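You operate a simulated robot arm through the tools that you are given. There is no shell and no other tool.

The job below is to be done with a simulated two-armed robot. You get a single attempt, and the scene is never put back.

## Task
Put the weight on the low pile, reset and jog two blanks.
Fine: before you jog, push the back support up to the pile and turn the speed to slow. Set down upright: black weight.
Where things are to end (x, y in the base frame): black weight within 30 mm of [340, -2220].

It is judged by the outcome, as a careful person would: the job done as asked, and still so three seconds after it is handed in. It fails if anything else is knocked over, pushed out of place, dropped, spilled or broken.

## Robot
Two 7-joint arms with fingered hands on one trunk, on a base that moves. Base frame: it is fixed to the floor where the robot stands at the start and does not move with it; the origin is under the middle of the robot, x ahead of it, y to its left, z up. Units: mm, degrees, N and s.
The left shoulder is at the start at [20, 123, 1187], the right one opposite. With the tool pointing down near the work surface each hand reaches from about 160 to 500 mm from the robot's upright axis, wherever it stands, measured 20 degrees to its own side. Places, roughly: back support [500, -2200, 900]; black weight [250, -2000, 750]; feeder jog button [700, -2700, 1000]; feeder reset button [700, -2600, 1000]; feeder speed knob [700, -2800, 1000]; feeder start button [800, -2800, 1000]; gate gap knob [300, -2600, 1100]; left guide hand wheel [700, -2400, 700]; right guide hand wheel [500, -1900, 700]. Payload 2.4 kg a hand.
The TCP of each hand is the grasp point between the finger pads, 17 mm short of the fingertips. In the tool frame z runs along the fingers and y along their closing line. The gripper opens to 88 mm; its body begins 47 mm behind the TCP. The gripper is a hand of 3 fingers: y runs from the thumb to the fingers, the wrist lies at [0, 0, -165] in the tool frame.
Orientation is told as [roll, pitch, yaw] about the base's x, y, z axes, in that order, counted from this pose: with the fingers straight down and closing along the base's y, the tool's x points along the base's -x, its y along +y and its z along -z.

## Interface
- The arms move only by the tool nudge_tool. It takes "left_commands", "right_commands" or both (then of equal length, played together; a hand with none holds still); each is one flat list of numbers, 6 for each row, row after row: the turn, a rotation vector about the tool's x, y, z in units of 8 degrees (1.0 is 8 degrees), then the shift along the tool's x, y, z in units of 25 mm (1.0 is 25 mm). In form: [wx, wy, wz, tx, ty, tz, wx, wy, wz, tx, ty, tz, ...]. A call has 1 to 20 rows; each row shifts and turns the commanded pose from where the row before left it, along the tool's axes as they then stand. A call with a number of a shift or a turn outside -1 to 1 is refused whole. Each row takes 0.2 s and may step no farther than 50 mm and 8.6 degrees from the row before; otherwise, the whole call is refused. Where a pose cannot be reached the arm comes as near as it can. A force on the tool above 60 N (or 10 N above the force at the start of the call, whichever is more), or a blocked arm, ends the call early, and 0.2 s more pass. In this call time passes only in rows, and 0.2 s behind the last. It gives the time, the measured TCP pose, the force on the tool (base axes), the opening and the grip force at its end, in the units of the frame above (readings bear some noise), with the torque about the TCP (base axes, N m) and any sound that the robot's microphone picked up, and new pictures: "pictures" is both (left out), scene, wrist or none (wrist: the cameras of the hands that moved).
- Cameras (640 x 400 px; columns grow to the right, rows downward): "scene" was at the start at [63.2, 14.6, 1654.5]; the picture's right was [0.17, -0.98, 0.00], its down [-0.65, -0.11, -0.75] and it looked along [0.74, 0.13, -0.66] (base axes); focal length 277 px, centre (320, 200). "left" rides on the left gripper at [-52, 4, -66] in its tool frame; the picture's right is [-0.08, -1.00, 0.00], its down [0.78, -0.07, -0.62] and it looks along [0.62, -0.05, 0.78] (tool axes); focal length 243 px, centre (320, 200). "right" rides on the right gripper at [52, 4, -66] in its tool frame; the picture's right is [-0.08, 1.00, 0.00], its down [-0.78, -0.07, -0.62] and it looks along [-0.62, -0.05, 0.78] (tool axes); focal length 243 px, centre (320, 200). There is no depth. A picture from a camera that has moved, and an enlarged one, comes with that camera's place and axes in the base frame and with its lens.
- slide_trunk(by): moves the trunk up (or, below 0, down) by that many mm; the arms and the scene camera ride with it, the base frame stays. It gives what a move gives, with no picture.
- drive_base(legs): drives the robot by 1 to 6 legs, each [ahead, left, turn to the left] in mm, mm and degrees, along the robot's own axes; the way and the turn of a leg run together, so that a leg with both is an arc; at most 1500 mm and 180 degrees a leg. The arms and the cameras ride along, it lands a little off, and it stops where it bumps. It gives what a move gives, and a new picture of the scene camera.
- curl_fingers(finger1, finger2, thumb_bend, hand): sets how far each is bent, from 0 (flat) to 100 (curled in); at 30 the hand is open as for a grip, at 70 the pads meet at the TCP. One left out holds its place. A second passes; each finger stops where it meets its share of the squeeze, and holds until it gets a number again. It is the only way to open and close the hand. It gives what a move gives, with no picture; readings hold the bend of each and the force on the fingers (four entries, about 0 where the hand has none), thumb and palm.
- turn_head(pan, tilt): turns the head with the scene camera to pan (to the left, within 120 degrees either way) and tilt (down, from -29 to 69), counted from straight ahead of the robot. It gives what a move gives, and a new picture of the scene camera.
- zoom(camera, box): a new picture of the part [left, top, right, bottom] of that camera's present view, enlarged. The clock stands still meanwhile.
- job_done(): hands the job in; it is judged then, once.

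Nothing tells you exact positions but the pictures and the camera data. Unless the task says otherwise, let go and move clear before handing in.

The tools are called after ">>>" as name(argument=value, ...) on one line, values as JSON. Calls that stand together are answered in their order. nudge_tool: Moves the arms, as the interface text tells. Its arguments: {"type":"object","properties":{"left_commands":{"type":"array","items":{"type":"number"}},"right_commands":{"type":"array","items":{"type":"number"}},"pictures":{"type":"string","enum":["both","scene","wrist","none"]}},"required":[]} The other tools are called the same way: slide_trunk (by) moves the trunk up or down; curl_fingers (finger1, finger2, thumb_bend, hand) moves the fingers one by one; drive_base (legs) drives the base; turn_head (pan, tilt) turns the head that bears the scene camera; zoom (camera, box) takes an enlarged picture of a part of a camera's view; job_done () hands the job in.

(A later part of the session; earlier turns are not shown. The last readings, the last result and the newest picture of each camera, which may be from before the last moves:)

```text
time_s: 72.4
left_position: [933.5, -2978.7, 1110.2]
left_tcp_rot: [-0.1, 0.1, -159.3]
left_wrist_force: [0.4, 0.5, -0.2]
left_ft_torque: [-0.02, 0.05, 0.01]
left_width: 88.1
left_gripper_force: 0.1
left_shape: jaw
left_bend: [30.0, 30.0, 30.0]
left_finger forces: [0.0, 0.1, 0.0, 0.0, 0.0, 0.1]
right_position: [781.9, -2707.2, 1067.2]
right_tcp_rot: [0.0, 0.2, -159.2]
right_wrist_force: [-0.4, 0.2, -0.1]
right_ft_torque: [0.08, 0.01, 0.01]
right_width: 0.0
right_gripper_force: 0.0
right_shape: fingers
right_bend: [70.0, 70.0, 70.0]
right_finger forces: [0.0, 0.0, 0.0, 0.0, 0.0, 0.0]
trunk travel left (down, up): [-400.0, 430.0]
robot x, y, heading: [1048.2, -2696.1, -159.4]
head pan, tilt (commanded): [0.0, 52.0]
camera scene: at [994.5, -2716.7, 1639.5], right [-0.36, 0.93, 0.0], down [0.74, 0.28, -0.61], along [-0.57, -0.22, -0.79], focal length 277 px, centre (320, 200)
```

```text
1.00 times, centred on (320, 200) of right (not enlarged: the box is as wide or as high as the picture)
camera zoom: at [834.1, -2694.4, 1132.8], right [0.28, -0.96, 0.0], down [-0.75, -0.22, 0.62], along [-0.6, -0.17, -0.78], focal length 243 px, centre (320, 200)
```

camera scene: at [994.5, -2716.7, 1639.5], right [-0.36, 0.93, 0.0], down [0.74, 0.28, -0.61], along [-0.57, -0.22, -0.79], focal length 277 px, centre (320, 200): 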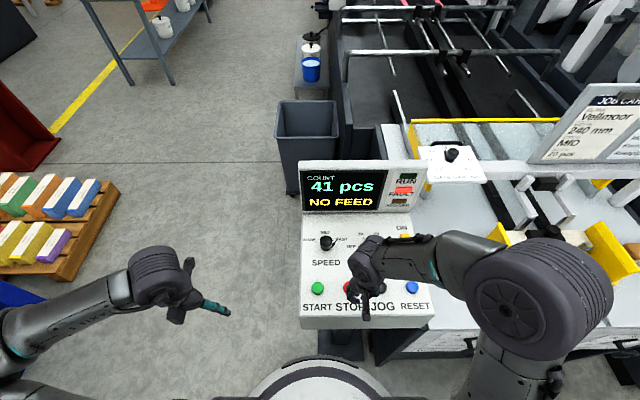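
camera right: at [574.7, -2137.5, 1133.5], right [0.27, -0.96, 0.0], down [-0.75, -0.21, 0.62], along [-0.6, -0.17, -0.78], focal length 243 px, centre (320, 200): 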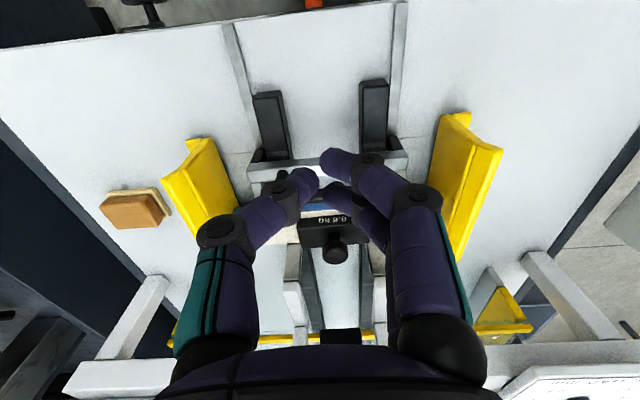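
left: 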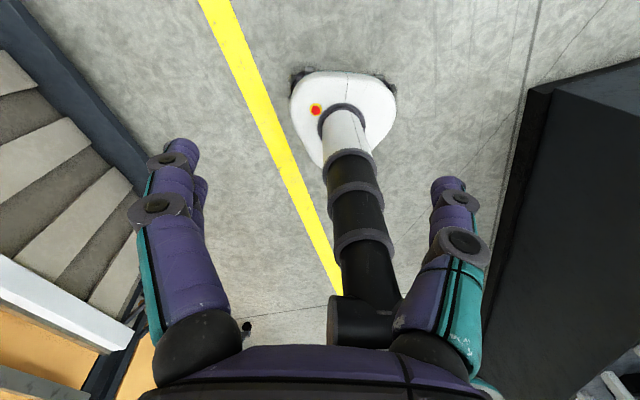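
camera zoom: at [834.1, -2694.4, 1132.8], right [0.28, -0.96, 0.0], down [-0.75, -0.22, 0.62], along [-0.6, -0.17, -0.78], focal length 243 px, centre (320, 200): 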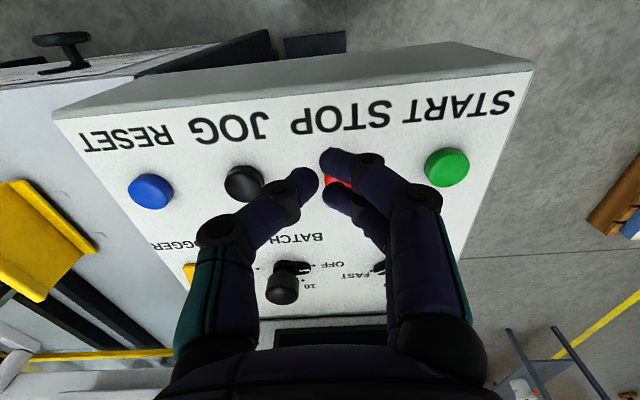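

All three controls are in reach. I open the right hand, lift it a little and move it over the speed knob.

>>> curl_fingers(hand="right", finger1=32, finger2=32, thumb_bend=32)

>>> nudge_tool(right_commands=[0, 0, 0, 0, 0, -0.86, 0, 0, 0, 0, 0, -0.86, 0, 0, 0, -0.944, 0.393, 0, 0, 0, 0, -0.944, 0.393, 0, 0, 0, 0, -0.944, 0.393, 0, 0, 0, 0, -0.944, 0.393, 0, 0, 0, 0, -0.944, 0.393, 0, 0, 0, 0, -0.944, 0.393, 0, 0, 0, 0, -0.944, 0.393, 0], pictures="both")

```text
time_s: 73.4
left_position: [934.2, -2978.5, 1110.0]
left_tcp_rot: [0.0, -0.1, -159.2]
left_wrist_force: [-0.6, 0.5, -0.2]
left_ft_torque: [0.01, -0.02, 0.0]
left_width: 87.7
left_gripper_force: 0.0
left_shape: jaw
left_bend: [30.0, 30.0, 30.0]
left_finger forces: [0.0, 0.0, 0.0, 0.0, 0.1, 0.0]
right_position: [783.5, -2707.2, 1066.1]
right_tcp_rot: [-0.1, -0.1, -159.1]
right_wrist_force: [-0.2, 0.3, -0.5]
right_ft_torque: [0.0, 0.0, 0.03]
right_width: 79.7
right_gripper_force: 0.0
right_shape: fingers
right_bend: [32.0, 32.0, 32.0]
right_finger forces: [0.0, 0.1, 0.0, 0.0, 0.0, 0.0]
trunk travel left (down, up): [-400.0, 430.0]
robot x, y, heading: [1047.5, -2697.2, -159.0]
head pan, tilt (commanded): [0.0, 52.0]
```

```text
time_s: 75.4
left_position: [934.9, -2980.0, 1110.0]
left_tcp_rot: [0.1, 0.1, -159.2]
left_wrist_force: [-0.3, 0.8, 0.0]
left_ft_torque: [0.03, 0.05, -0.01]
left_width: 88.2
left_gripper_force: 0.0
left_shape: jaw
left_bend: [30.0, 30.0, 30.0]
left_finger forces: [0.0, 0.0, 0.0, 0.0, 0.1, 0.0]
right_position: [653.1, -2831.5, 1109.2]
right_tcp_rot: [0.0, 0.1, -159.1]
right_wrist_force: [0.1, 0.7, -0.3]
right_ft_torque: [0.02, -0.02, -0.05]
right_width: 79.7
right_gripper_force: 0.1
right_shape: fingers
right_bend: [32.0, 32.0, 32.0]
right_finger forces: [0.0, 0.1, 0.0, 0.1, 0.1, 0.0]
trunk travel left (down, up): [-400.0, 430.0]
robot x, y, heading: [1047.0, -2699.7, -159.4]
head pan, tilt (commanded): [0.0, 52.0]
camera scene: at [996.1, -2716.5, 1639.6], right [-0.36, 0.93, 0.0], down [0.74, 0.28, -0.62], along [-0.58, -0.22, -0.79], focal length 277 px, centre (320, 200)
camera right: at [705.0, -2818.7, 1175.8], right [0.28, -0.96, 0.0], down [-0.75, -0.22, 0.62], along [-0.6, -0.17, -0.78], focal length 243 px, centre (320, 200)
```

scene: 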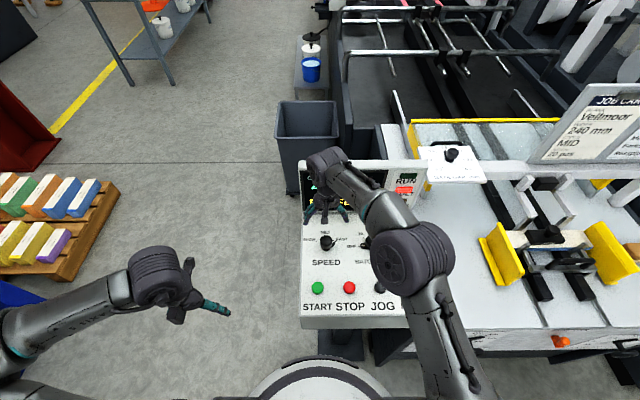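
right: 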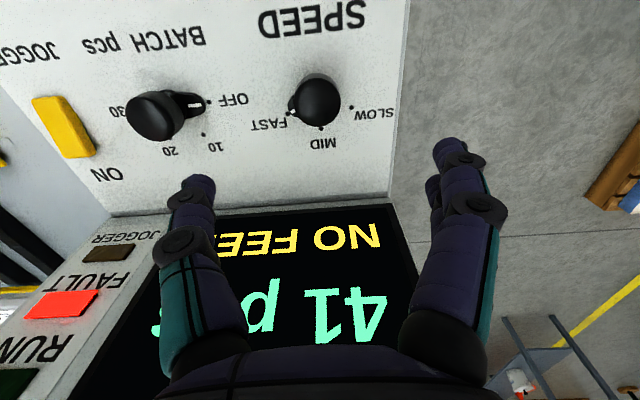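

The reach is fine. I zoom in on the knob from the wrist camera to centre on it precisely.

>>> zoom(camera="right", box=[230, 40, 410, 152])

>>> zoom(camera="scene", box=[290, 210, 400, 330])

```text
3.56 times, centred on (320, 96) of right
camera zoom: at [705.0, -2818.7, 1175.8], right [0.28, -0.96, 0.0], down [-0.75, -0.22, 0.62], along [-0.6, -0.17, -0.78], focal length 863 px, centre (320, 570)
```

zoom: 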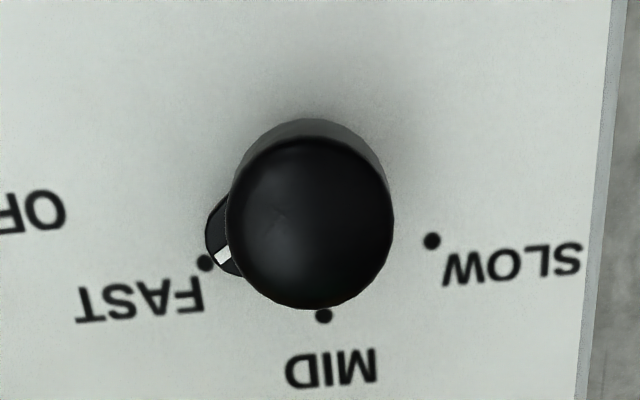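

```text
3.33 times, centred on (345, 270) of scene
camera zoom: at [996.1, -2716.5, 1639.6], right [-0.36, 0.93, 0.0], down [0.74, 0.28, -0.62], along [-0.58, -0.22, -0.79], focal length 924 px, centre (237, -33)
```

zoom: 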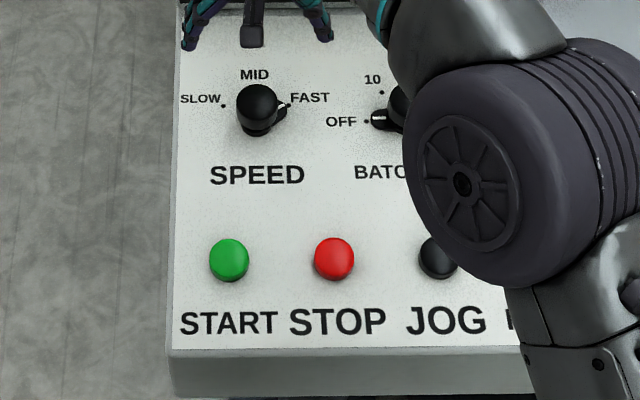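

The knob axis is at (655.8,-2831.8) with its top at z≈1005, only ~3 mm from the TCP. I pre-rotate the hand 60° clockwise so I have 120° of counter-clockwise travel.

>>> nudge_tool(right_commands=[0, 0, 0, 0.1, 0.05, 0, 0, 0, 0.9375, 0, 0, 0, 0, 0, 0.9375, 0, 0, 0, 0, 0, 0.9375, 0, 0, 0, 0, 0, 0.9375, 0, 0, 0, 0, 0, 0.9375, 0, 0, 0, 0, 0, 0.9375, 0, 0, 0, 0, 0, 0.9375, 0, 0, 0, 0, 0, 0.9375, 0, 0, 0], pictures="both")

```text
time_s: 77.4
left_position: [933.6, -2978.8, 1111.6]
left_tcp_rot: [0.0, 0.1, -159.2]
left_wrist_force: [0.4, -0.3, -0.3]
left_ft_torque: [-0.01, 0.02, 0.03]
left_width: 88.0
left_gripper_force: 0.1
left_shape: jaw
left_bend: [30.0, 30.0, 30.0]
left_finger forces: [0.1, 0.1, 0.1, 0.0, 0.0, 0.1]
right_position: [655.8, -2830.4, 1109.7]
right_tcp_rot: [0.1, 0.0, 140.8]
right_wrist_force: [0.2, -0.1, 0.4]
right_ft_torque: [0.01, 0.0, 0.05]
right_width: 79.6
right_gripper_force: 0.1
right_shape: fingers
right_bend: [32.0, 32.0, 32.0]
right_finger forces: [0.1, 0.0, 0.0, 0.0, 0.0, 0.0]
trunk travel left (down, up): [-400.0, 430.0]
robot x, y, heading: [1047.9, -2695.9, -159.1]
head pan, tilt (commanded): [0.0, 52.0]
camera scene: at [996.5, -2716.1, 1639.6], right [-0.36, 0.93, 0.0], down [0.74, 0.28, -0.62], along [-0.58, -0.22, -0.79], focal length 277 px, centre (320, 200)
camera right: at [694.9, -2868.5, 1176.4], right [-0.7, -0.72, 0.0], down [-0.56, 0.55, 0.62], along [-0.45, 0.43, -0.78], focal length 243 px, centre (320, 200)
```

scene: 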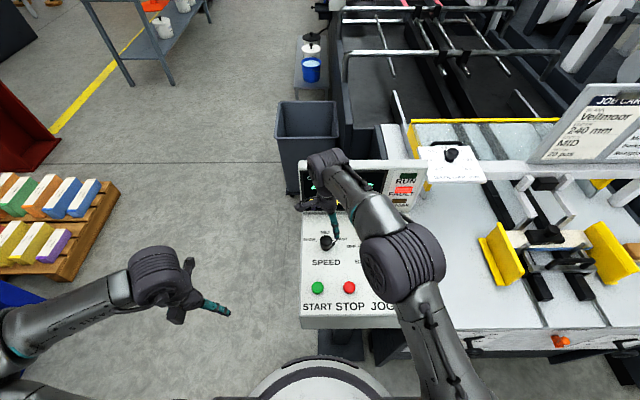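
right: 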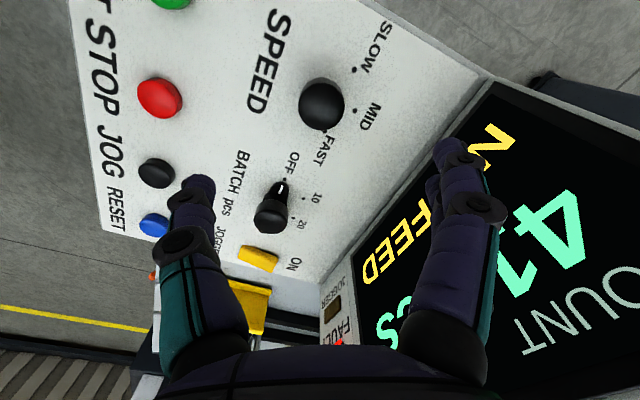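

The wrist takes the +60° fine, and the knob is centred. I descend to just above the knob and check.

>>> nudge_tool(right_commands=[0, 0, 0, 0, 0, 0.9, 0, 0, 0, 0, 0, 0.9, 0, 0, 0, 0, 0, 0.9, 0, 0, 0, 0, 0, 0.5], pictures="both")

>>> zoom(camera="scene", box=[290, 180, 400, 270])

```text
time_s: 78.4
left_position: [934.1, -2979.2, 1112.2]
left_tcp_rot: [0.0, 0.1, -159.2]
left_wrist_force: [-0.8, 0.1, -0.2]
left_ft_torque: [-0.02, 0.02, -0.02]
left_width: 87.9
left_gripper_force: 0.0
left_shape: jaw
left_bend: [30.0, 30.0, 30.0]
left_finger forces: [0.0, 0.0, 0.0, 0.0, 0.0, 0.0]
right_position: [657.6, -2831.2, 1029.9]
right_tcp_rot: [0.0, 0.0, 140.8]
right_wrist_force: [0.0, 0.7, 0.4]
right_ft_torque: [0.01, -0.01, 0.01]
right_width: 80.1
right_gripper_force: 0.1
right_shape: fingers
right_bend: [32.0, 32.0, 32.0]
right_finger forces: [0.1, 0.0, 0.0, 0.0, 0.1, 0.1]
trunk travel left (down, up): [-400.0, 430.0]
robot x, y, heading: [1048.3, -2695.6, -159.2]
head pan, tilt (commanded): [0.0, 52.0]
camera scene: at [996.5, -2716.1, 1639.6], right [-0.36, 0.93, 0.0], down [0.74, 0.28, -0.62], along [-0.58, -0.22, -0.79], focal length 277 px, centre (320, 200)
camera right: at [696.2, -2868.3, 1095.7], right [-0.7, -0.72, 0.0], down [-0.56, 0.54, 0.62], along [-0.45, 0.43, -0.78], focal length 243 px, centre (320, 200)
```

scene: 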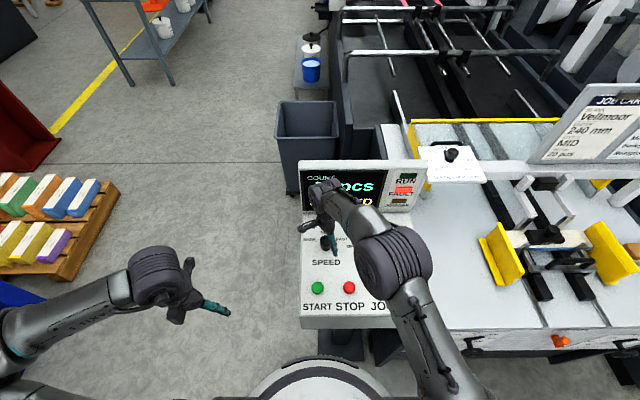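
right: 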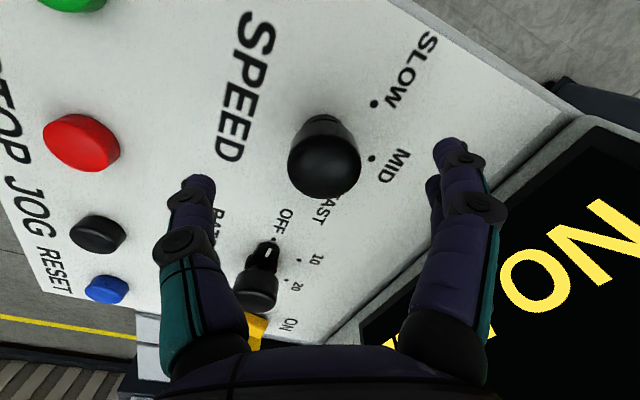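

```text
4.44 times, centred on (345, 225) of scene
camera zoom: at [996.5, -2716.1, 1639.6], right [-0.36, 0.93, 0.0], down [0.74, 0.28, -0.62], along [-0.58, -0.22, -0.79], focal length 1232 px, centre (209, 89)
```

zoom: 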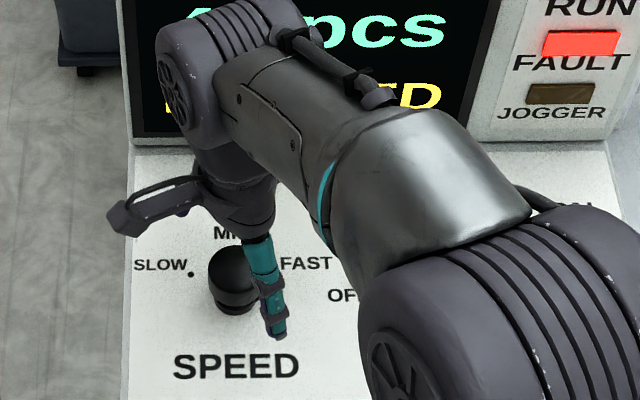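

>>> nudge_tool(right_commands=[0, 0, 0, 0, 0, 0.42, 0, 0, 0, 0, 0, 0.42, 0, 0, 0, 0, 0, 0.4], pictures="wrist")

>>> curl_fingers(hand="right", finger1=72, finger2=72, thumb_bend=72)

>>> zoom(camera="right", box=[0, 0, 640, 400])

```text
time_s: 79.2
left_position: [934.6, -2978.3, 1111.3]
left_tcp_rot: [0.1, 0.0, -159.2]
left_wrist_force: [-0.1, -0.1, 0.0]
left_ft_torque: [0.0, 0.01, 0.03]
left_width: 87.5
left_gripper_force: 0.1
left_shape: jaw
left_bend: [30.0, 30.0, 30.0]
left_finger forces: [0.0, 0.0, 0.0, 0.0, 0.0, 0.0]
right_position: [657.2, -2829.6, 998.1]
right_tcp_rot: [0.0, 0.0, 140.8]
right_wrist_force: [0.1, -0.4, -0.3]
right_ft_torque: [0.01, -0.03, 0.01]
right_width: 79.7
right_gripper_force: 0.1
right_shape: fingers
right_bend: [32.0, 32.0, 32.0]
right_finger forces: [0.0, 0.0, 0.1, 0.0, 0.0, 0.0]
trunk travel left (down, up): [-400.0, 430.0]
robot x, y, heading: [1047.5, -2700.1, -159.4]
head pan, tilt (commanded): [0.0, 52.0]
camera right: at [695.4, -2867.9, 1064.6], right [-0.7, -0.72, 0.0], down [-0.56, 0.54, 0.62], along [-0.45, 0.43, -0.78], focal length 243 px, centre (320, 200)
```

right: 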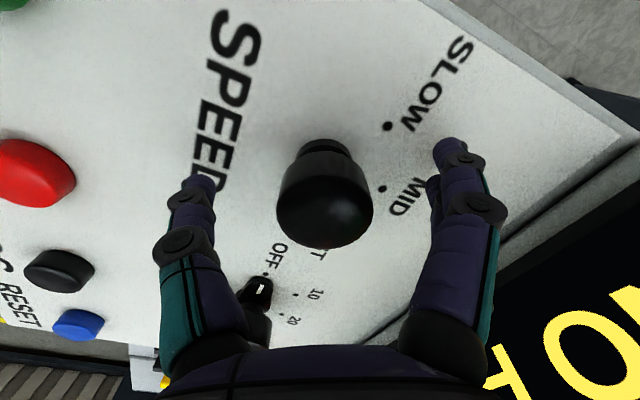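

```text
time_s: 80.2
left_position: [931.9, -2979.9, 1110.4]
left_tcp_rot: [0.0, 0.0, -159.3]
left_wrist_force: [-1.4, 0.2, -0.9]
left_ft_torque: [-0.02, 0.02, 0.02]
left_width: 87.9
left_gripper_force: 0.1
left_shape: jaw
left_bend: [30.0, 30.0, 30.0]
left_finger forces: [0.0, 0.0, 0.1, 0.0, 0.0, 0.1]
right_position: [656.9, -2830.7, 997.4]
right_tcp_rot: [0.0, 0.0, 140.8]
right_wrist_force: [0.4, -1.6, -10.3]
right_ft_torque: [0.03, -0.08, 0.0]
right_width: 16.5
right_gripper_force: 11.0
right_shape: fingers
right_bend: [65.0, 63.0, 64.0]
right_finger forces: [5.9, 6.9, 0.0, 0.0, 9.4, 0.1]
trunk travel left (down, up): [-400.0, 430.0]
robot x, y, heading: [1049.0, -2695.8, -159.5]
head pan, tilt (commanded): [0.0, 52.0]
```

```text
1.00 times, centred on (320, 200) of right (not enlarged: the box is as wide or as high as the picture)
camera zoom: at [695.4, -2868.3, 1064.2], right [-0.69, -0.72, 0.0], down [-0.56, 0.54, 0.62], along [-0.45, 0.43, -0.78], focal length 243 px, centre (320, 200)
```

zoom: 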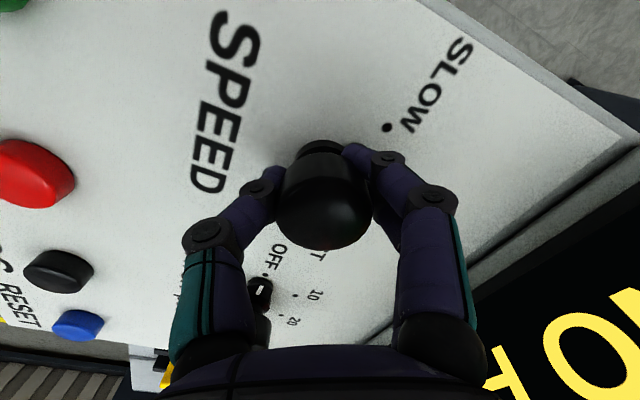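

The knob is held firmly (finger forces 6–9 N). I turn counter-clockwise a first 24° and check that the pointer follows.

>>> nudge_tool(right_commands=[0, 0, -0.8, 0, 0, 0, 0, 0, -0.8, 0, 0, 0, 0, 0, -0.8, 0, 0, 0, 0, 0, -0.8, 0, 0, 0], pictures="both")

>>> zoom(camera="scene", box=[290, 200, 380, 270])

```text
time_s: 81.2
left_position: [934.0, -2978.4, 1110.7]
left_tcp_rot: [0.0, 0.0, -159.1]
left_wrist_force: [0.6, -0.4, -0.1]
left_ft_torque: [-0.01, 0.0, -0.01]
left_width: 87.9
left_gripper_force: 0.1
left_shape: jaw
left_bend: [30.0, 30.0, 30.0]
left_finger forces: [0.1, 0.0, 0.0, 0.1, 0.1, 0.0]
right_position: [656.9, -2830.6, 999.3]
right_tcp_rot: [-0.2, 0.1, 166.6]
right_wrist_force: [4.3, 1.3, -12.6]
right_ft_torque: [0.03, -0.08, -0.01]
right_width: 17.2
right_gripper_force: 11.9
right_shape: fingers
right_bend: [65.0, 63.0, 64.0]
right_finger forces: [6.1, 6.5, 0.0, 0.1, 10.7, 0.1]
trunk travel left (down, up): [-400.0, 430.0]
robot x, y, heading: [1047.1, -2696.1, -159.3]
head pan, tilt (commanded): [0.0, 52.0]
camera scene: at [996.0, -2716.2, 1639.5], right [-0.36, 0.93, 0.0], down [0.74, 0.28, -0.62], along [-0.57, -0.22, -0.79], focal length 277 px, centre (320, 200)
camera right: at [707.3, -2847.6, 1064.8], right [-0.31, -0.95, 0.0], down [-0.75, 0.25, 0.62], along [-0.59, 0.2, -0.78], focal length 243 px, centre (320, 200)
```

scene: 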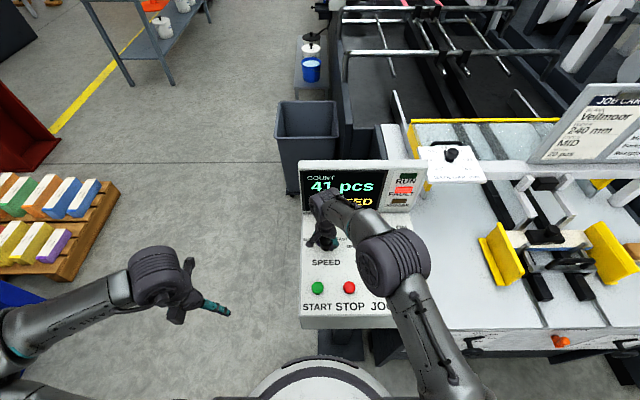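
right: 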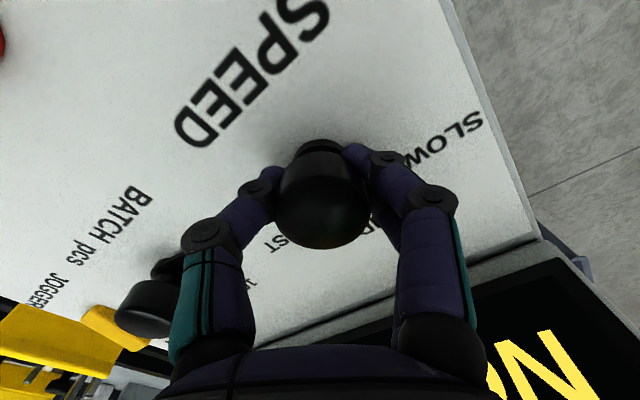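

```text
5.71 times, centred on (335, 235) of scene
camera zoom: at [996.0, -2716.2, 1639.5], right [-0.36, 0.93, 0.0], down [0.74, 0.28, -0.62], along [-0.57, -0.22, -0.79], focal length 1584 px, centre (234, 0)
```

zoom: 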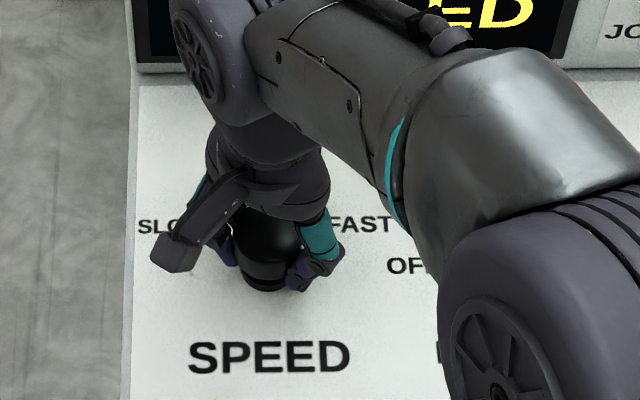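

No resistance, and the hand holds the knob. I continue the remaining turn to SLOW.

>>> nudge_tool(right_commands=[0, 0, -0.98, 0, 0, 0.06, 0, 0, -0.98, 0, 0, 0, 0, 0, -0.98, 0, 0, 0, 0, 0, -0.98, 0, 0, 0, 0, 0, -0.98, 0, 0, 0, 0, 0, -0.98, 0, 0, 0], pictures="wrist")

>>> zoom(camera="scene", box=[290, 200, 380, 270])

```text
time_s: 82.6
left_position: [932.5, -2977.8, 1111.3]
left_tcp_rot: [0.0, 0.0, -159.2]
left_wrist_force: [-0.1, 1.2, 0.4]
left_ft_torque: [0.0, 0.0, 0.03]
left_width: 87.9
left_gripper_force: 0.1
left_shape: jaw
left_bend: [30.0, 30.0, 30.0]
left_finger forces: [0.0, 0.0, 0.0, 0.0, 0.1, 0.1]
right_position: [656.2, -2828.0, 997.8]
right_tcp_rot: [0.0, 0.0, -146.4]
right_wrist_force: [0.2, 6.8, -8.1]
right_ft_torque: [0.12, 0.03, -0.05]
right_width: 16.7
right_gripper_force: 10.8
right_shape: fingers
right_bend: [66.0, 64.0, 64.0]
right_finger forces: [4.6, 5.4, 0.1, 0.0, 11.6, 0.0]
trunk travel left (down, up): [-400.0, 430.0]
robot x, y, heading: [1050.6, -2698.5, -159.4]
head pan, tilt (commanded): [0.0, 52.0]
camera right: at [703.9, -2805.2, 1064.0], right [0.48, -0.88, 0.0], down [-0.69, -0.38, 0.62], along [-0.55, -0.3, -0.78], focal length 243 px, centre (320, 200)
```

right: 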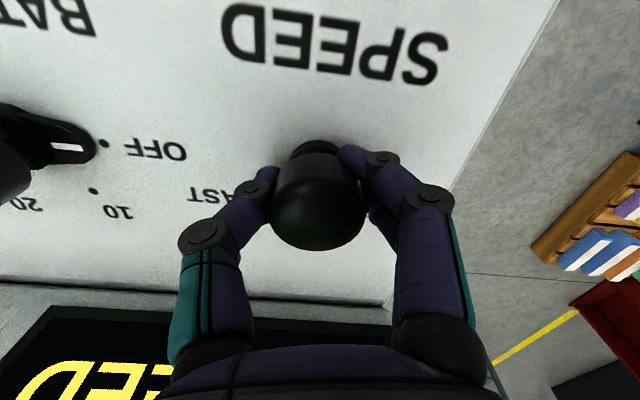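

```text
5.71 times, centred on (335, 235) of scene
camera zoom: at [995.6, -2715.1, 1639.6], right [-0.36, 0.93, 0.0], down [0.74, 0.28, -0.62], along [-0.57, -0.22, -0.79], focal length 1584 px, centre (234, 0)
```

zoom: 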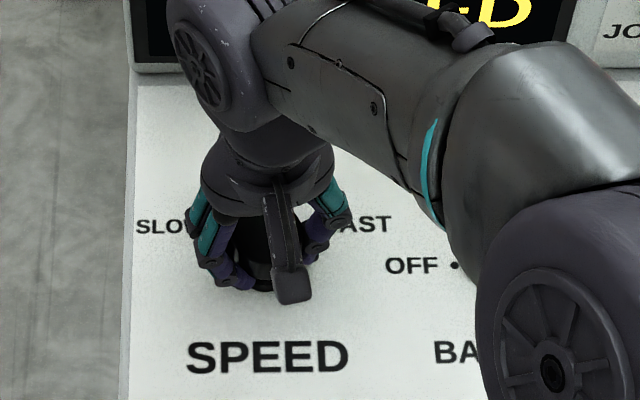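

>>> nudge_tool(right_commands=[0, 0, -0.98, -0.05, 0.07, 0, 0, 0, -0.98, 0, 0, 0, 0, 0, -0.98, 0, 0, 0, 0, 0, -0.98, 0, 0, 0, 0, 0, -0.98, 0, 0, 0, 0, 0, -0.98, 0, 0, 0], pictures="both")

>>> zoom(camera="scene", box=[290, 200, 380, 270])

```text
time_s: 84.0
left_position: [933.1, -2976.8, 1111.1]
left_tcp_rot: [0.1, 0.0, -159.2]
left_wrist_force: [0.4, -0.4, -0.8]
left_ft_torque: [0.0, -0.02, 0.02]
left_width: 88.4
left_gripper_force: 0.0
left_shape: jaw
left_bend: [30.0, 30.0, 30.0]
left_finger forces: [0.0, 0.1, 0.1, 0.0, 0.0, 0.0]
right_position: [656.5, -2831.7, 998.0]
right_tcp_rot: [0.0, -0.1, -99.4]
right_wrist_force: [-2.1, 15.8, -8.7]
right_ft_torque: [0.1, 0.07, -0.06]
right_width: 18.0
right_gripper_force: 10.8
right_shape: fingers
right_bend: [66.0, 66.0, 63.0]
right_finger forces: [7.2, 3.8, 0.0, 0.0, 10.6, 0.1]
trunk travel left (down, up): [-400.0, 430.0]
robot x, y, heading: [1051.6, -2695.3, -158.9]
head pan, tilt (commanded): [0.0, 52.0]
camera scene: at [995.5, -2713.2, 1639.6], right [-0.36, 0.93, 0.0], down [0.74, 0.28, -0.62], along [-0.57, -0.22, -0.79], focal length 277 px, centre (320, 200)
camera right: at [670.0, -2781.1, 1063.8], right [0.97, -0.25, 0.0], down [-0.19, -0.76, 0.62], along [-0.15, -0.6, -0.78], focal length 243 px, centre (320, 200)
```

scene: 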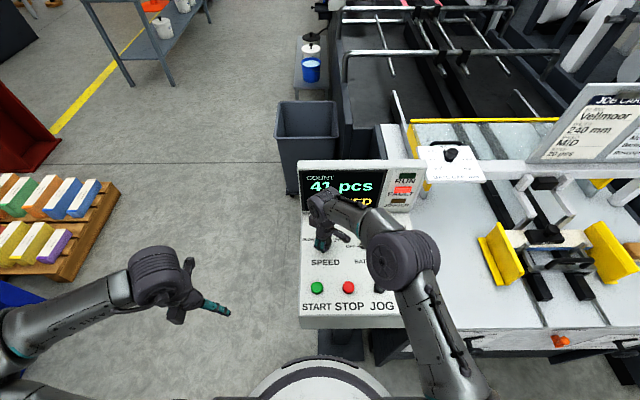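
right: 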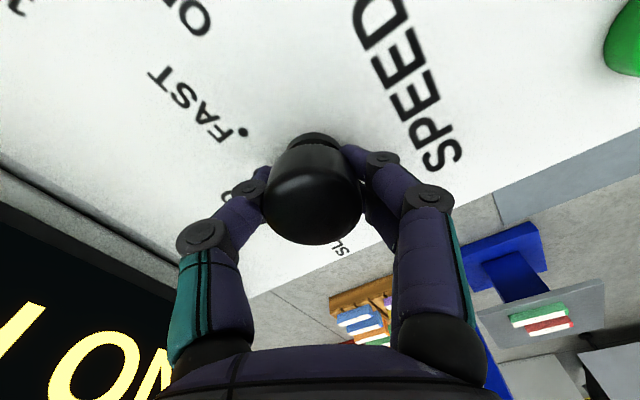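

```text
5.71 times, centred on (335, 235) of scene
camera zoom: at [995.5, -2713.2, 1639.6], right [-0.36, 0.93, 0.0], down [0.74, 0.28, -0.62], along [-0.57, -0.22, -0.79], focal length 1584 px, centre (234, 0)
```

zoom: 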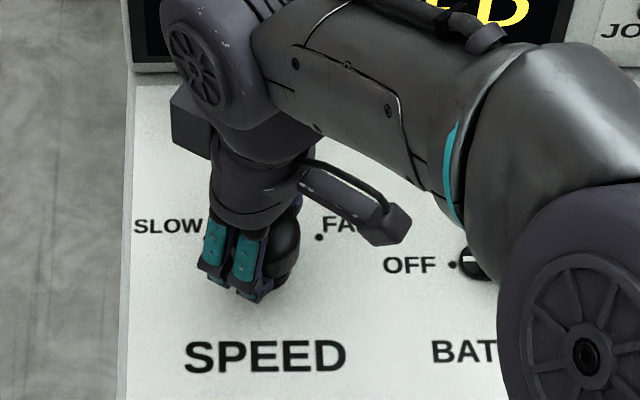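

Rotated 120° in total; the FAST mark is now bare. I release the knob and rise to check the pointer.

>>> curl_fingers(hand="right", finger1=35, finger2=35, thumb_bend=35)

>>> nudge_tool(right_commands=[0, 0, 0, 0, 0, -0.5, 0, 0, 0, 0, 0, -0.8, 0, 0, 0, 0, 0, -0.9, 0, 0, 0, 0, 0, -0.9, 0, 0, 0, 0, 0, -0.9], pictures="both")

>>> zoom(camera="scene", box=[290, 200, 380, 270])

```text
time_s: 85.0
left_position: [932.3, -2978.1, 1111.1]
left_tcp_rot: [0.0, -0.1, -159.1]
left_wrist_force: [-0.5, -0.6, 0.0]
left_ft_torque: [0.02, -0.03, -0.02]
left_width: 87.7
left_gripper_force: 0.1
left_shape: jaw
left_bend: [30.0, 30.0, 30.0]
left_finger forces: [0.1, 0.1, 0.0, 0.0, 0.0, 0.0]
right_position: [657.6, -2832.6, 998.0]
right_tcp_rot: [-0.1, 0.0, -99.6]
right_wrist_force: [-0.4, -0.4, -0.5]
right_ft_torque: [0.0, 0.04, -0.01]
right_width: 73.4
right_gripper_force: 0.1
right_shape: fingers
right_bend: [35.0, 35.0, 35.0]
right_finger forces: [0.0, 0.1, 0.0, 0.1, 0.1, 0.0]
trunk travel left (down, up): [-400.0, 430.0]
robot x, y, heading: [1047.9, -2696.4, -159.2]
head pan, tilt (commanded): [0.0, 52.0]
```

```text
time_s: 86.2
left_position: [933.1, -2977.6, 1110.7]
left_tcp_rot: [0.0, 0.0, -159.2]
left_wrist_force: [-0.6, -0.1, -0.9]
left_ft_torque: [-0.03, -0.01, 0.0]
left_width: 87.9
left_gripper_force: 0.1
left_shape: jaw
left_bend: [30.0, 30.0, 30.0]
left_finger forces: [0.0, 0.0, 0.1, 0.0, 0.0, 0.0]
right_position: [657.3, -2831.4, 1098.4]
right_tcp_rot: [0.0, 0.0, -99.5]
right_wrist_force: [-0.1, 0.3, 0.5]
right_ft_torque: [-0.01, 0.0, 0.04]
right_width: 73.3
right_gripper_force: 0.1
right_shape: fingers
right_bend: [35.0, 35.0, 35.0]
right_finger forces: [0.1, 0.1, 0.0, 0.0, 0.0, 0.0]
trunk travel left (down, up): [-400.0, 430.0]
robot x, y, heading: [1045.8, -2700.1, -159.3]
head pan, tilt (commanded): [0.0, 52.0]
camera scene: at [996.6, -2716.0, 1639.6], right [-0.36, 0.93, 0.0], down [0.74, 0.28, -0.62], along [-0.58, -0.22, -0.79], focal length 277 px, centre (320, 200)
camera right: at [671.2, -2783.0, 1164.6], right [0.97, -0.25, 0.0], down [-0.19, -0.76, 0.62], along [-0.15, -0.6, -0.78], focal length 243 px, centre (320, 200)
```

scene: 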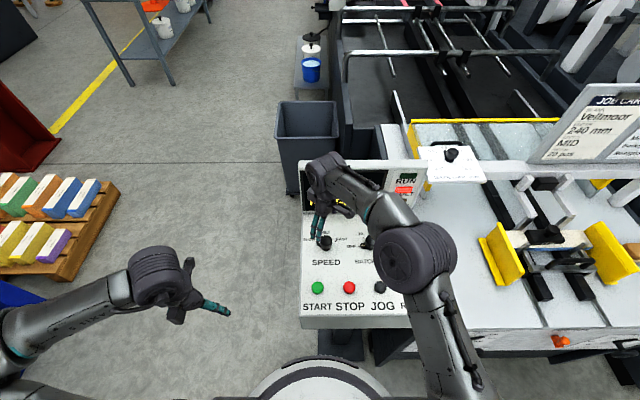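
right: 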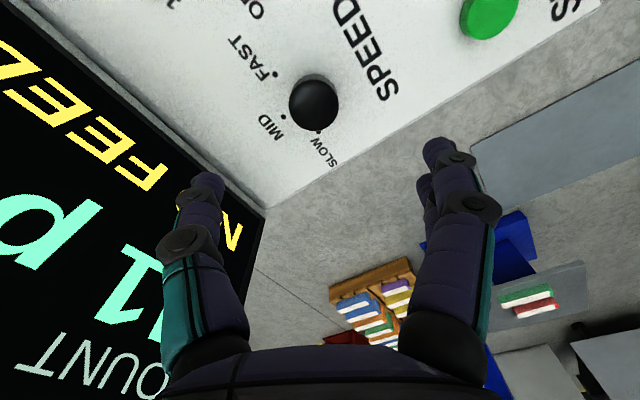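

```text
5.71 times, centred on (335, 235) of scene
camera zoom: at [996.6, -2716.0, 1639.6], right [-0.36, 0.93, 0.0], down [0.74, 0.28, -0.62], along [-0.58, -0.22, -0.79], focal length 1584 px, centre (234, 0)
```

zoom: 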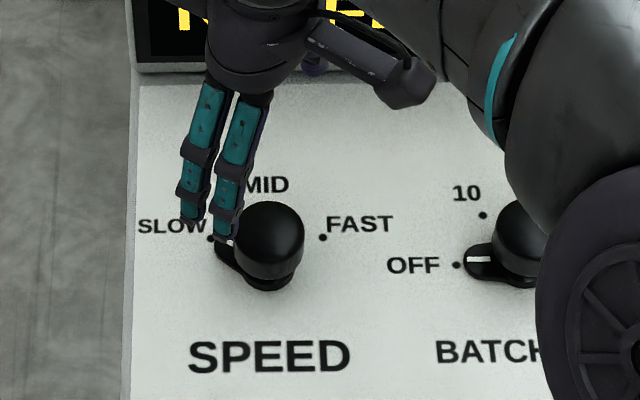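

The pointer is now on SLOW. I close the fist, rotate the hand back, and move above the blue RESET button.

>>> curl_fingers(hand="right", finger1=70, finger2=70, thumb_bend=70)

>>> nudge_tool(right_commands=[0, 0, 0.9375, 0, 0, 0, 0, 0, 0.9375, 0, 0, 0, 0, 0, 0.9375, 0, 0, 0, 0, 0, 0.9375, 0, 0, 0, 0, 0, 0.9375, 0, 0, 0, 0, 0, 0.9375, 0, 0, 0, 0, 0, 0.9375, 0, 0, 0, 0, 0, 0.9375, 0, 0, 0, 0, 0, 0, 0.493, -0.92, 0, 0, 0, 0, 0.493, -0.92, 0, 0, 0, 0, 0.493, -0.92, 0, 0, 0, 0, 0.493, -0.92, 0, 0, 0, 0, 0.493, -0.92, 0, 0, 0, 0, 0.493, -0.92, 0, 0, 0, 0, 0.493, -0.92, 0, 0, 0, 0, 0.493, -0.92, 0, 0, 0, 0, 0.493, -0.92, 0], pictures="both")

>>> zoom(camera="scene", box=[290, 150, 450, 330])

```text
time_s: 87.2
left_position: [933.8, -2978.4, 1111.5]
left_tcp_rot: [-0.1, 0.0, -159.2]
left_wrist_force: [0.6, 0.5, 0.1]
left_ft_torque: [0.01, 0.01, -0.04]
left_width: 88.0
left_gripper_force: 0.2
left_shape: jaw
left_bend: [30.0, 30.0, 30.0]
left_finger forces: [0.0, 0.0, 0.1, 0.1, 0.1, 0.0]
right_position: [658.0, -2832.5, 1097.5]
right_tcp_rot: [0.0, 0.0, -99.6]
right_wrist_force: [0.6, -0.4, 0.1]
right_ft_torque: [0.01, 0.01, 0.0]
right_width: 0.0
right_gripper_force: 0.1
right_shape: fingers
right_bend: [70.0, 70.0, 70.0]
right_finger forces: [0.0, 0.0, 0.0, 0.1, 0.0, 0.1]
trunk travel left (down, up): [-400.0, 430.0]
robot x, y, heading: [1046.0, -2697.1, -159.0]
head pan, tilt (commanded): [0.0, 52.0]
```

```text
time_s: 90.8
left_position: [933.8, -2977.7, 1111.9]
left_tcp_rot: [0.0, 0.0, -159.2]
left_wrist_force: [0.3, -0.4, 0.3]
left_ft_torque: [0.02, -0.01, -0.01]
left_width: 87.9
left_gripper_force: 0.0
left_shape: jaw
left_bend: [30.0, 30.0, 30.0]
left_finger forces: [0.1, 0.0, 0.0, 0.0, 0.0, 0.0]
right_position: [689.1, -2598.4, 1097.2]
right_tcp_rot: [0.1, -0.1, -159.6]
right_wrist_force: [0.5, -0.7, -1.0]
right_ft_torque: [0.0, -0.03, 0.02]
right_width: 0.0
right_gripper_force: 0.1
right_shape: fingers
right_bend: [70.0, 70.0, 70.0]
right_finger forces: [0.1, 0.0, 0.0, 0.1, 0.0, 0.0]
trunk travel left (down, up): [-400.0, 430.0]
robot x, y, heading: [1048.1, -2697.1, -159.2]
head pan, tilt (commanded): [0.0, 52.0]
camera scene: at [996.6, -2715.4, 1639.6], right [-0.36, 0.93, 0.0], down [0.74, 0.28, -0.62], along [-0.58, -0.22, -0.79], focal length 277 px, centre (320, 200)
camera right: at [740.3, -2585.6, 1164.4], right [0.27, -0.96, 0.0], down [-0.76, -0.21, 0.62], along [-0.6, -0.17, -0.78], focal length 243 px, centre (320, 200)
```

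scene: 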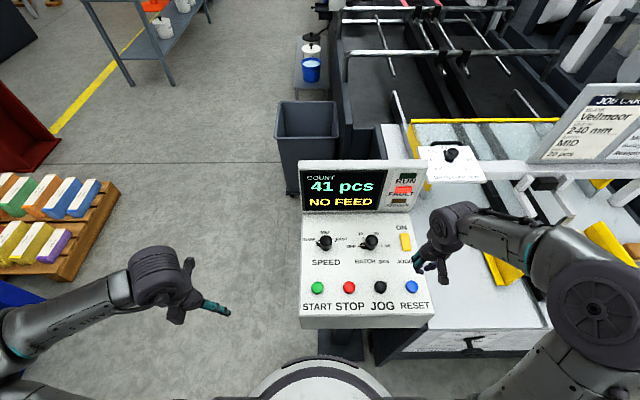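
right: 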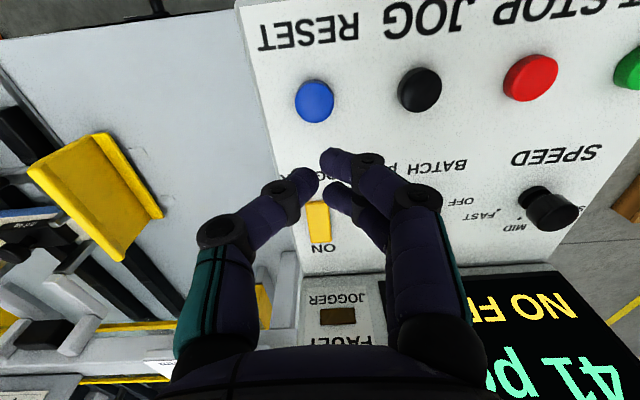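

```text
2.22 times, centred on (370, 240) of scene
camera zoom: at [996.6, -2715.4, 1639.6], right [-0.36, 0.93, 0.0], down [0.74, 0.28, -0.62], along [-0.58, -0.22, -0.79], focal length 616 px, centre (209, 111)
```

zoom: 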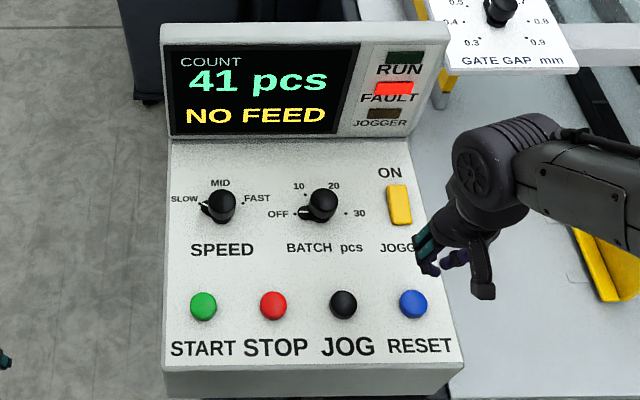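

SPEED reads SLOW. The blue button is under the fist within 4 mm; I correct and descend to just above it.

>>> nudge_tool(right_commands=[0, 0, 0, 0.04, -0.16, 0.8, 0, 0, 0, 0, 0, 0.8, 0, 0, 0, 0, 0, 0.8, 0, 0, 0, 0, 0, 0.8], pictures="both")

>>> zoom(camera="scene", box=[360, 220, 460, 320])

```text
time_s: 91.8
left_position: [933.8, -2978.5, 1111.5]
left_tcp_rot: [-0.1, 0.0, -159.2]
left_wrist_force: [0.3, -1.0, 0.6]
left_ft_torque: [0.01, 0.01, 0.01]
left_width: 88.0
left_gripper_force: 0.1
left_shape: jaw
left_bend: [30.0, 30.0, 30.0]
left_finger forces: [0.0, 0.0, 0.0, 0.1, 0.0, 0.0]
right_position: [688.2, -2593.9, 1018.0]
right_tcp_rot: [0.0, 0.0, -159.4]
right_wrist_force: [-0.7, 0.6, 0.4]
right_ft_torque: [-0.01, 0.02, 0.0]
right_width: 0.0
right_gripper_force: 0.1
right_shape: fingers
right_bend: [70.0, 70.0, 70.0]
right_finger forces: [0.0, 0.0, 0.0, 0.0, 0.1, 0.0]
trunk travel left (down, up): [-400.0, 430.0]
robot x, y, heading: [1046.2, -2696.8, -159.4]
head pan, tilt (commanded): [0.0, 52.0]
camera scene: at [996.3, -2716.0, 1639.6], right [-0.36, 0.93, 0.0], down [0.74, 0.28, -0.62], along [-0.58, -0.22, -0.79], focal length 277 px, centre (320, 200)
camera right: at [739.0, -2581.4, 1083.7], right [0.27, -0.96, 0.0], down [-0.75, -0.21, 0.62], along [-0.6, -0.17, -0.78], focal length 243 px, centre (320, 200)
```

scene: 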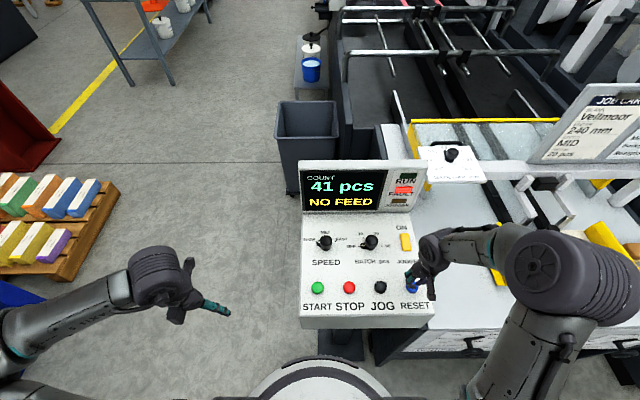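
right: 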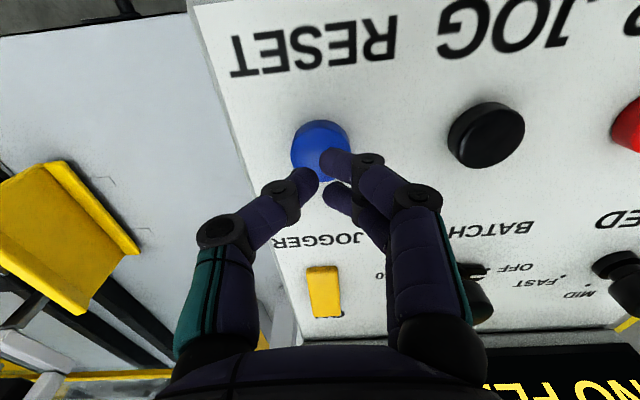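

```text
4.00 times, centred on (410, 270) of scene
camera zoom: at [996.3, -2716.0, 1639.6], right [-0.36, 0.93, 0.0], down [0.74, 0.28, -0.62], along [-0.58, -0.22, -0.79], focal length 1108 px, centre (-40, -80)
```

zoom: 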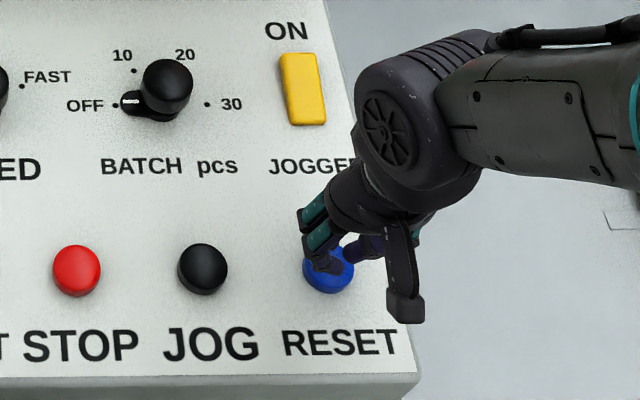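

Fingertips are right over the RESET button. I lower until contact, then press.

>>> nudge_tool(right_commands=[0, 0, 0, 0, 0, 0.35, 0, 0, 0, 0, 0, 0.35], pictures="none")

>>> nudge_tool(right_commands=[0, 0, 0, 0, 0, 0.1], pictures="none")

>>> nudge_tool(right_commands=[0, 0, 0, 0, 0, 0.1], pictures="both")

```text
time_s: 92.4
left_position: [933.5, -2978.3, 1111.5]
left_tcp_rot: [0.0, 0.0, -159.2]
left_wrist_force: [0.0, 0.0, -0.9]
left_ft_torque: [0.03, -0.02, 0.03]
left_width: 87.8
left_gripper_force: 0.1
left_shape: jaw
left_bend: [30.0, 30.0, 30.0]
left_finger forces: [0.0, 0.0, 0.0, 0.0, 0.0, 0.0]
right_position: [687.0, -2594.4, 998.3]
right_tcp_rot: [0.0, 0.0, -159.5]
right_wrist_force: [-0.1, 0.6, 0.6]
right_ft_torque: [0.0, -0.01, 0.0]
right_width: 0.0
right_gripper_force: 0.1
right_shape: fingers
right_bend: [70.0, 70.0, 70.0]
right_finger forces: [0.0, 0.0, 0.0, 0.0, 0.1, 0.0]
trunk travel left (down, up): [-400.0, 430.0]
robot x, y, heading: [1049.4, -2695.4, -159.2]
head pan, tilt (commanded): [0.0, 52.0]
```

```text
time_s: 92.8
left_position: [934.0, -2978.3, 1111.3]
left_tcp_rot: [0.0, 0.1, -159.1]
left_wrist_force: [-0.5, -0.5, 0.0]
left_ft_torque: [0.04, 0.02, 0.01]
left_width: 87.8
left_gripper_force: 0.1
left_shape: jaw
left_bend: [30.0, 30.0, 30.0]
left_finger forces: [0.1, 0.0, 0.0, 0.0, 0.0, 0.0]
right_position: [688.7, -2595.1, 997.6]
right_tcp_rot: [0.0, 0.1, -159.5]
right_wrist_force: [-0.4, 0.0, 1.2]
right_ft_torque: [-0.02, 0.01, 0.0]
right_width: 0.1
right_gripper_force: 0.9
right_shape: fingers
right_bend: [70.0, 70.0, 70.0]
right_finger forces: [0.0, 0.2, 0.1, 0.1, 1.4, 0.0]
trunk travel left (down, up): [-400.0, 430.0]
robot x, y, heading: [1046.7, -2696.9, -159.0]
head pan, tilt (commanded): [0.0, 52.0]
heard: click
```

```text
time_s: 93.2
left_position: [934.3, -2978.5, 1109.9]
left_tcp_rot: [-0.1, -0.1, -159.2]
left_wrist_force: [0.3, -0.9, -0.3]
left_ft_torque: [0.01, 0.0, -0.02]
left_width: 87.9
left_gripper_force: 0.0
left_shape: jaw
left_bend: [30.0, 30.0, 30.0]
left_finger forces: [0.1, 0.0, 0.0, 0.2, 0.0, 0.0]
right_position: [688.5, -2594.9, 995.3]
right_tcp_rot: [-0.1, -0.1, -159.5]
right_wrist_force: [-2.3, 0.2, 8.2]
right_ft_torque: [0.0, 0.05, -0.04]
right_width: 0.0
right_gripper_force: 3.5
right_shape: fingers
right_bend: [70.0, 70.0, 70.0]
right_finger forces: [0.5, 2.2, 0.1, 0.0, 5.0, 0.0]
trunk travel left (down, up): [-400.0, 430.0]
robot x, y, heading: [1049.0, -2696.1, -159.3]
head pan, tilt (commanded): [0.0, 52.0]
camera scene: at [997.0, -2716.1, 1639.7], right [-0.36, 0.93, 0.0], down [0.74, 0.28, -0.62], along [-0.58, -0.22, -0.79], focal length 277 px, centre (320, 200)
camera right: at [739.8, -2582.6, 1060.7], right [0.27, -0.96, 0.0], down [-0.75, -0.21, 0.62], along [-0.6, -0.17, -0.78], focal length 243 px, centre (320, 200)
```

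scene: 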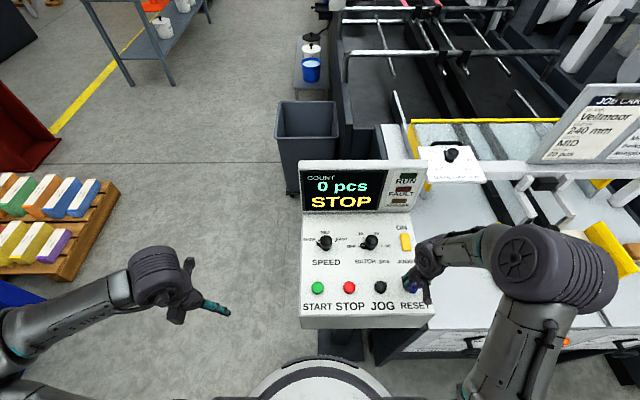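
right: 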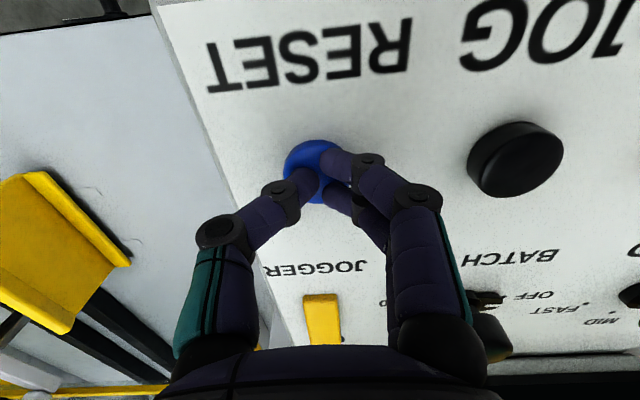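

RESET worked: click, fault cleared, display shows "0 pcs STOP". I lift and move 76 mm left over the JOG button.

>>> nudge_tool(right_commands=[0, 0, 0, 0, 0, -0.6, 0, 0, 0, 0, 0, -0.6, 0, 0, 0, 0.03, 0.76, 0, 0, 0, 0, 0.03, 0.76, 0, 0, 0, 0, 0.03, 0.76, 0, 0, 0, 0, 0.03, 0.76, 0], pictures="both")

>>> zoom(camera="scene", box=[290, 150, 450, 330])

```text
time_s: 94.6
left_position: [934.4, -2978.4, 1111.2]
left_tcp_rot: [0.1, 0.1, -159.2]
left_wrist_force: [0.3, 0.0, 0.2]
left_ft_torque: [0.0, -0.04, 0.02]
left_width: 87.6
left_gripper_force: 0.1
left_shape: jaw
left_bend: [30.0, 30.0, 30.0]
left_finger forces: [0.0, 0.1, 0.1, 0.1, 0.0, 0.0]
right_position: [718.3, -2667.4, 1022.7]
right_tcp_rot: [0.0, 0.1, -159.6]
right_wrist_force: [0.0, 0.1, -0.7]
right_ft_torque: [0.0, -0.02, 0.01]
right_width: 0.1
right_gripper_force: 0.0
right_shape: fingers
right_bend: [70.0, 70.0, 70.0]
right_finger forces: [0.1, 0.1, 0.0, 0.0, 0.0, 0.0]
trunk travel left (down, up): [-400.0, 430.0]
robot x, y, heading: [1049.8, -2693.8, -159.1]
head pan, tilt (commanded): [0.0, 52.0]
camera scene: at [996.7, -2716.3, 1639.6], right [-0.36, 0.93, 0.0], down [0.74, 0.28, -0.62], along [-0.58, -0.22, -0.79], focal length 277 px, centre (320, 200)
camera right: at [769.8, -2654.5, 1089.1], right [0.27, -0.96, 0.0], down [-0.75, -0.21, 0.62], along [-0.6, -0.17, -0.78], focal length 243 px, centre (320, 200)
```

scene: 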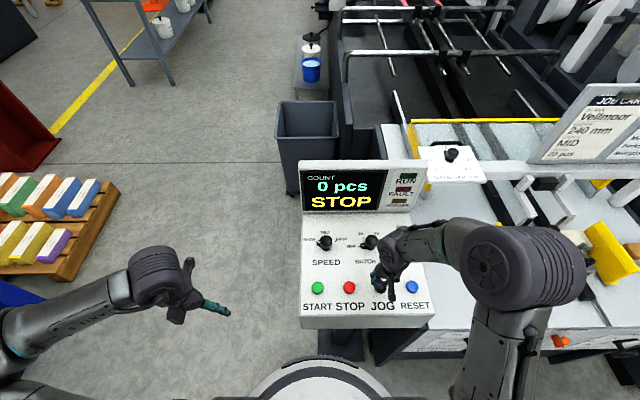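
right: 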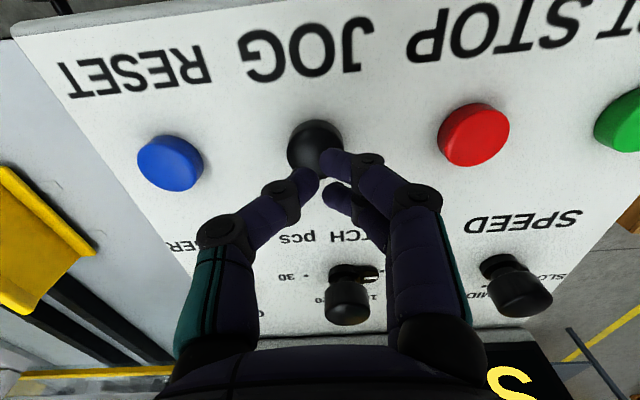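

```text
2.22 times, centred on (370, 240) of scene
camera zoom: at [996.7, -2716.3, 1639.6], right [-0.36, 0.93, 0.0], down [0.74, 0.28, -0.62], along [-0.58, -0.22, -0.79], focal length 616 px, centre (209, 111)
```

zoom: 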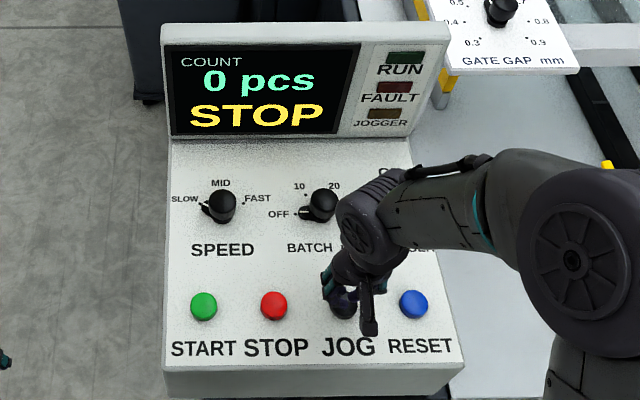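

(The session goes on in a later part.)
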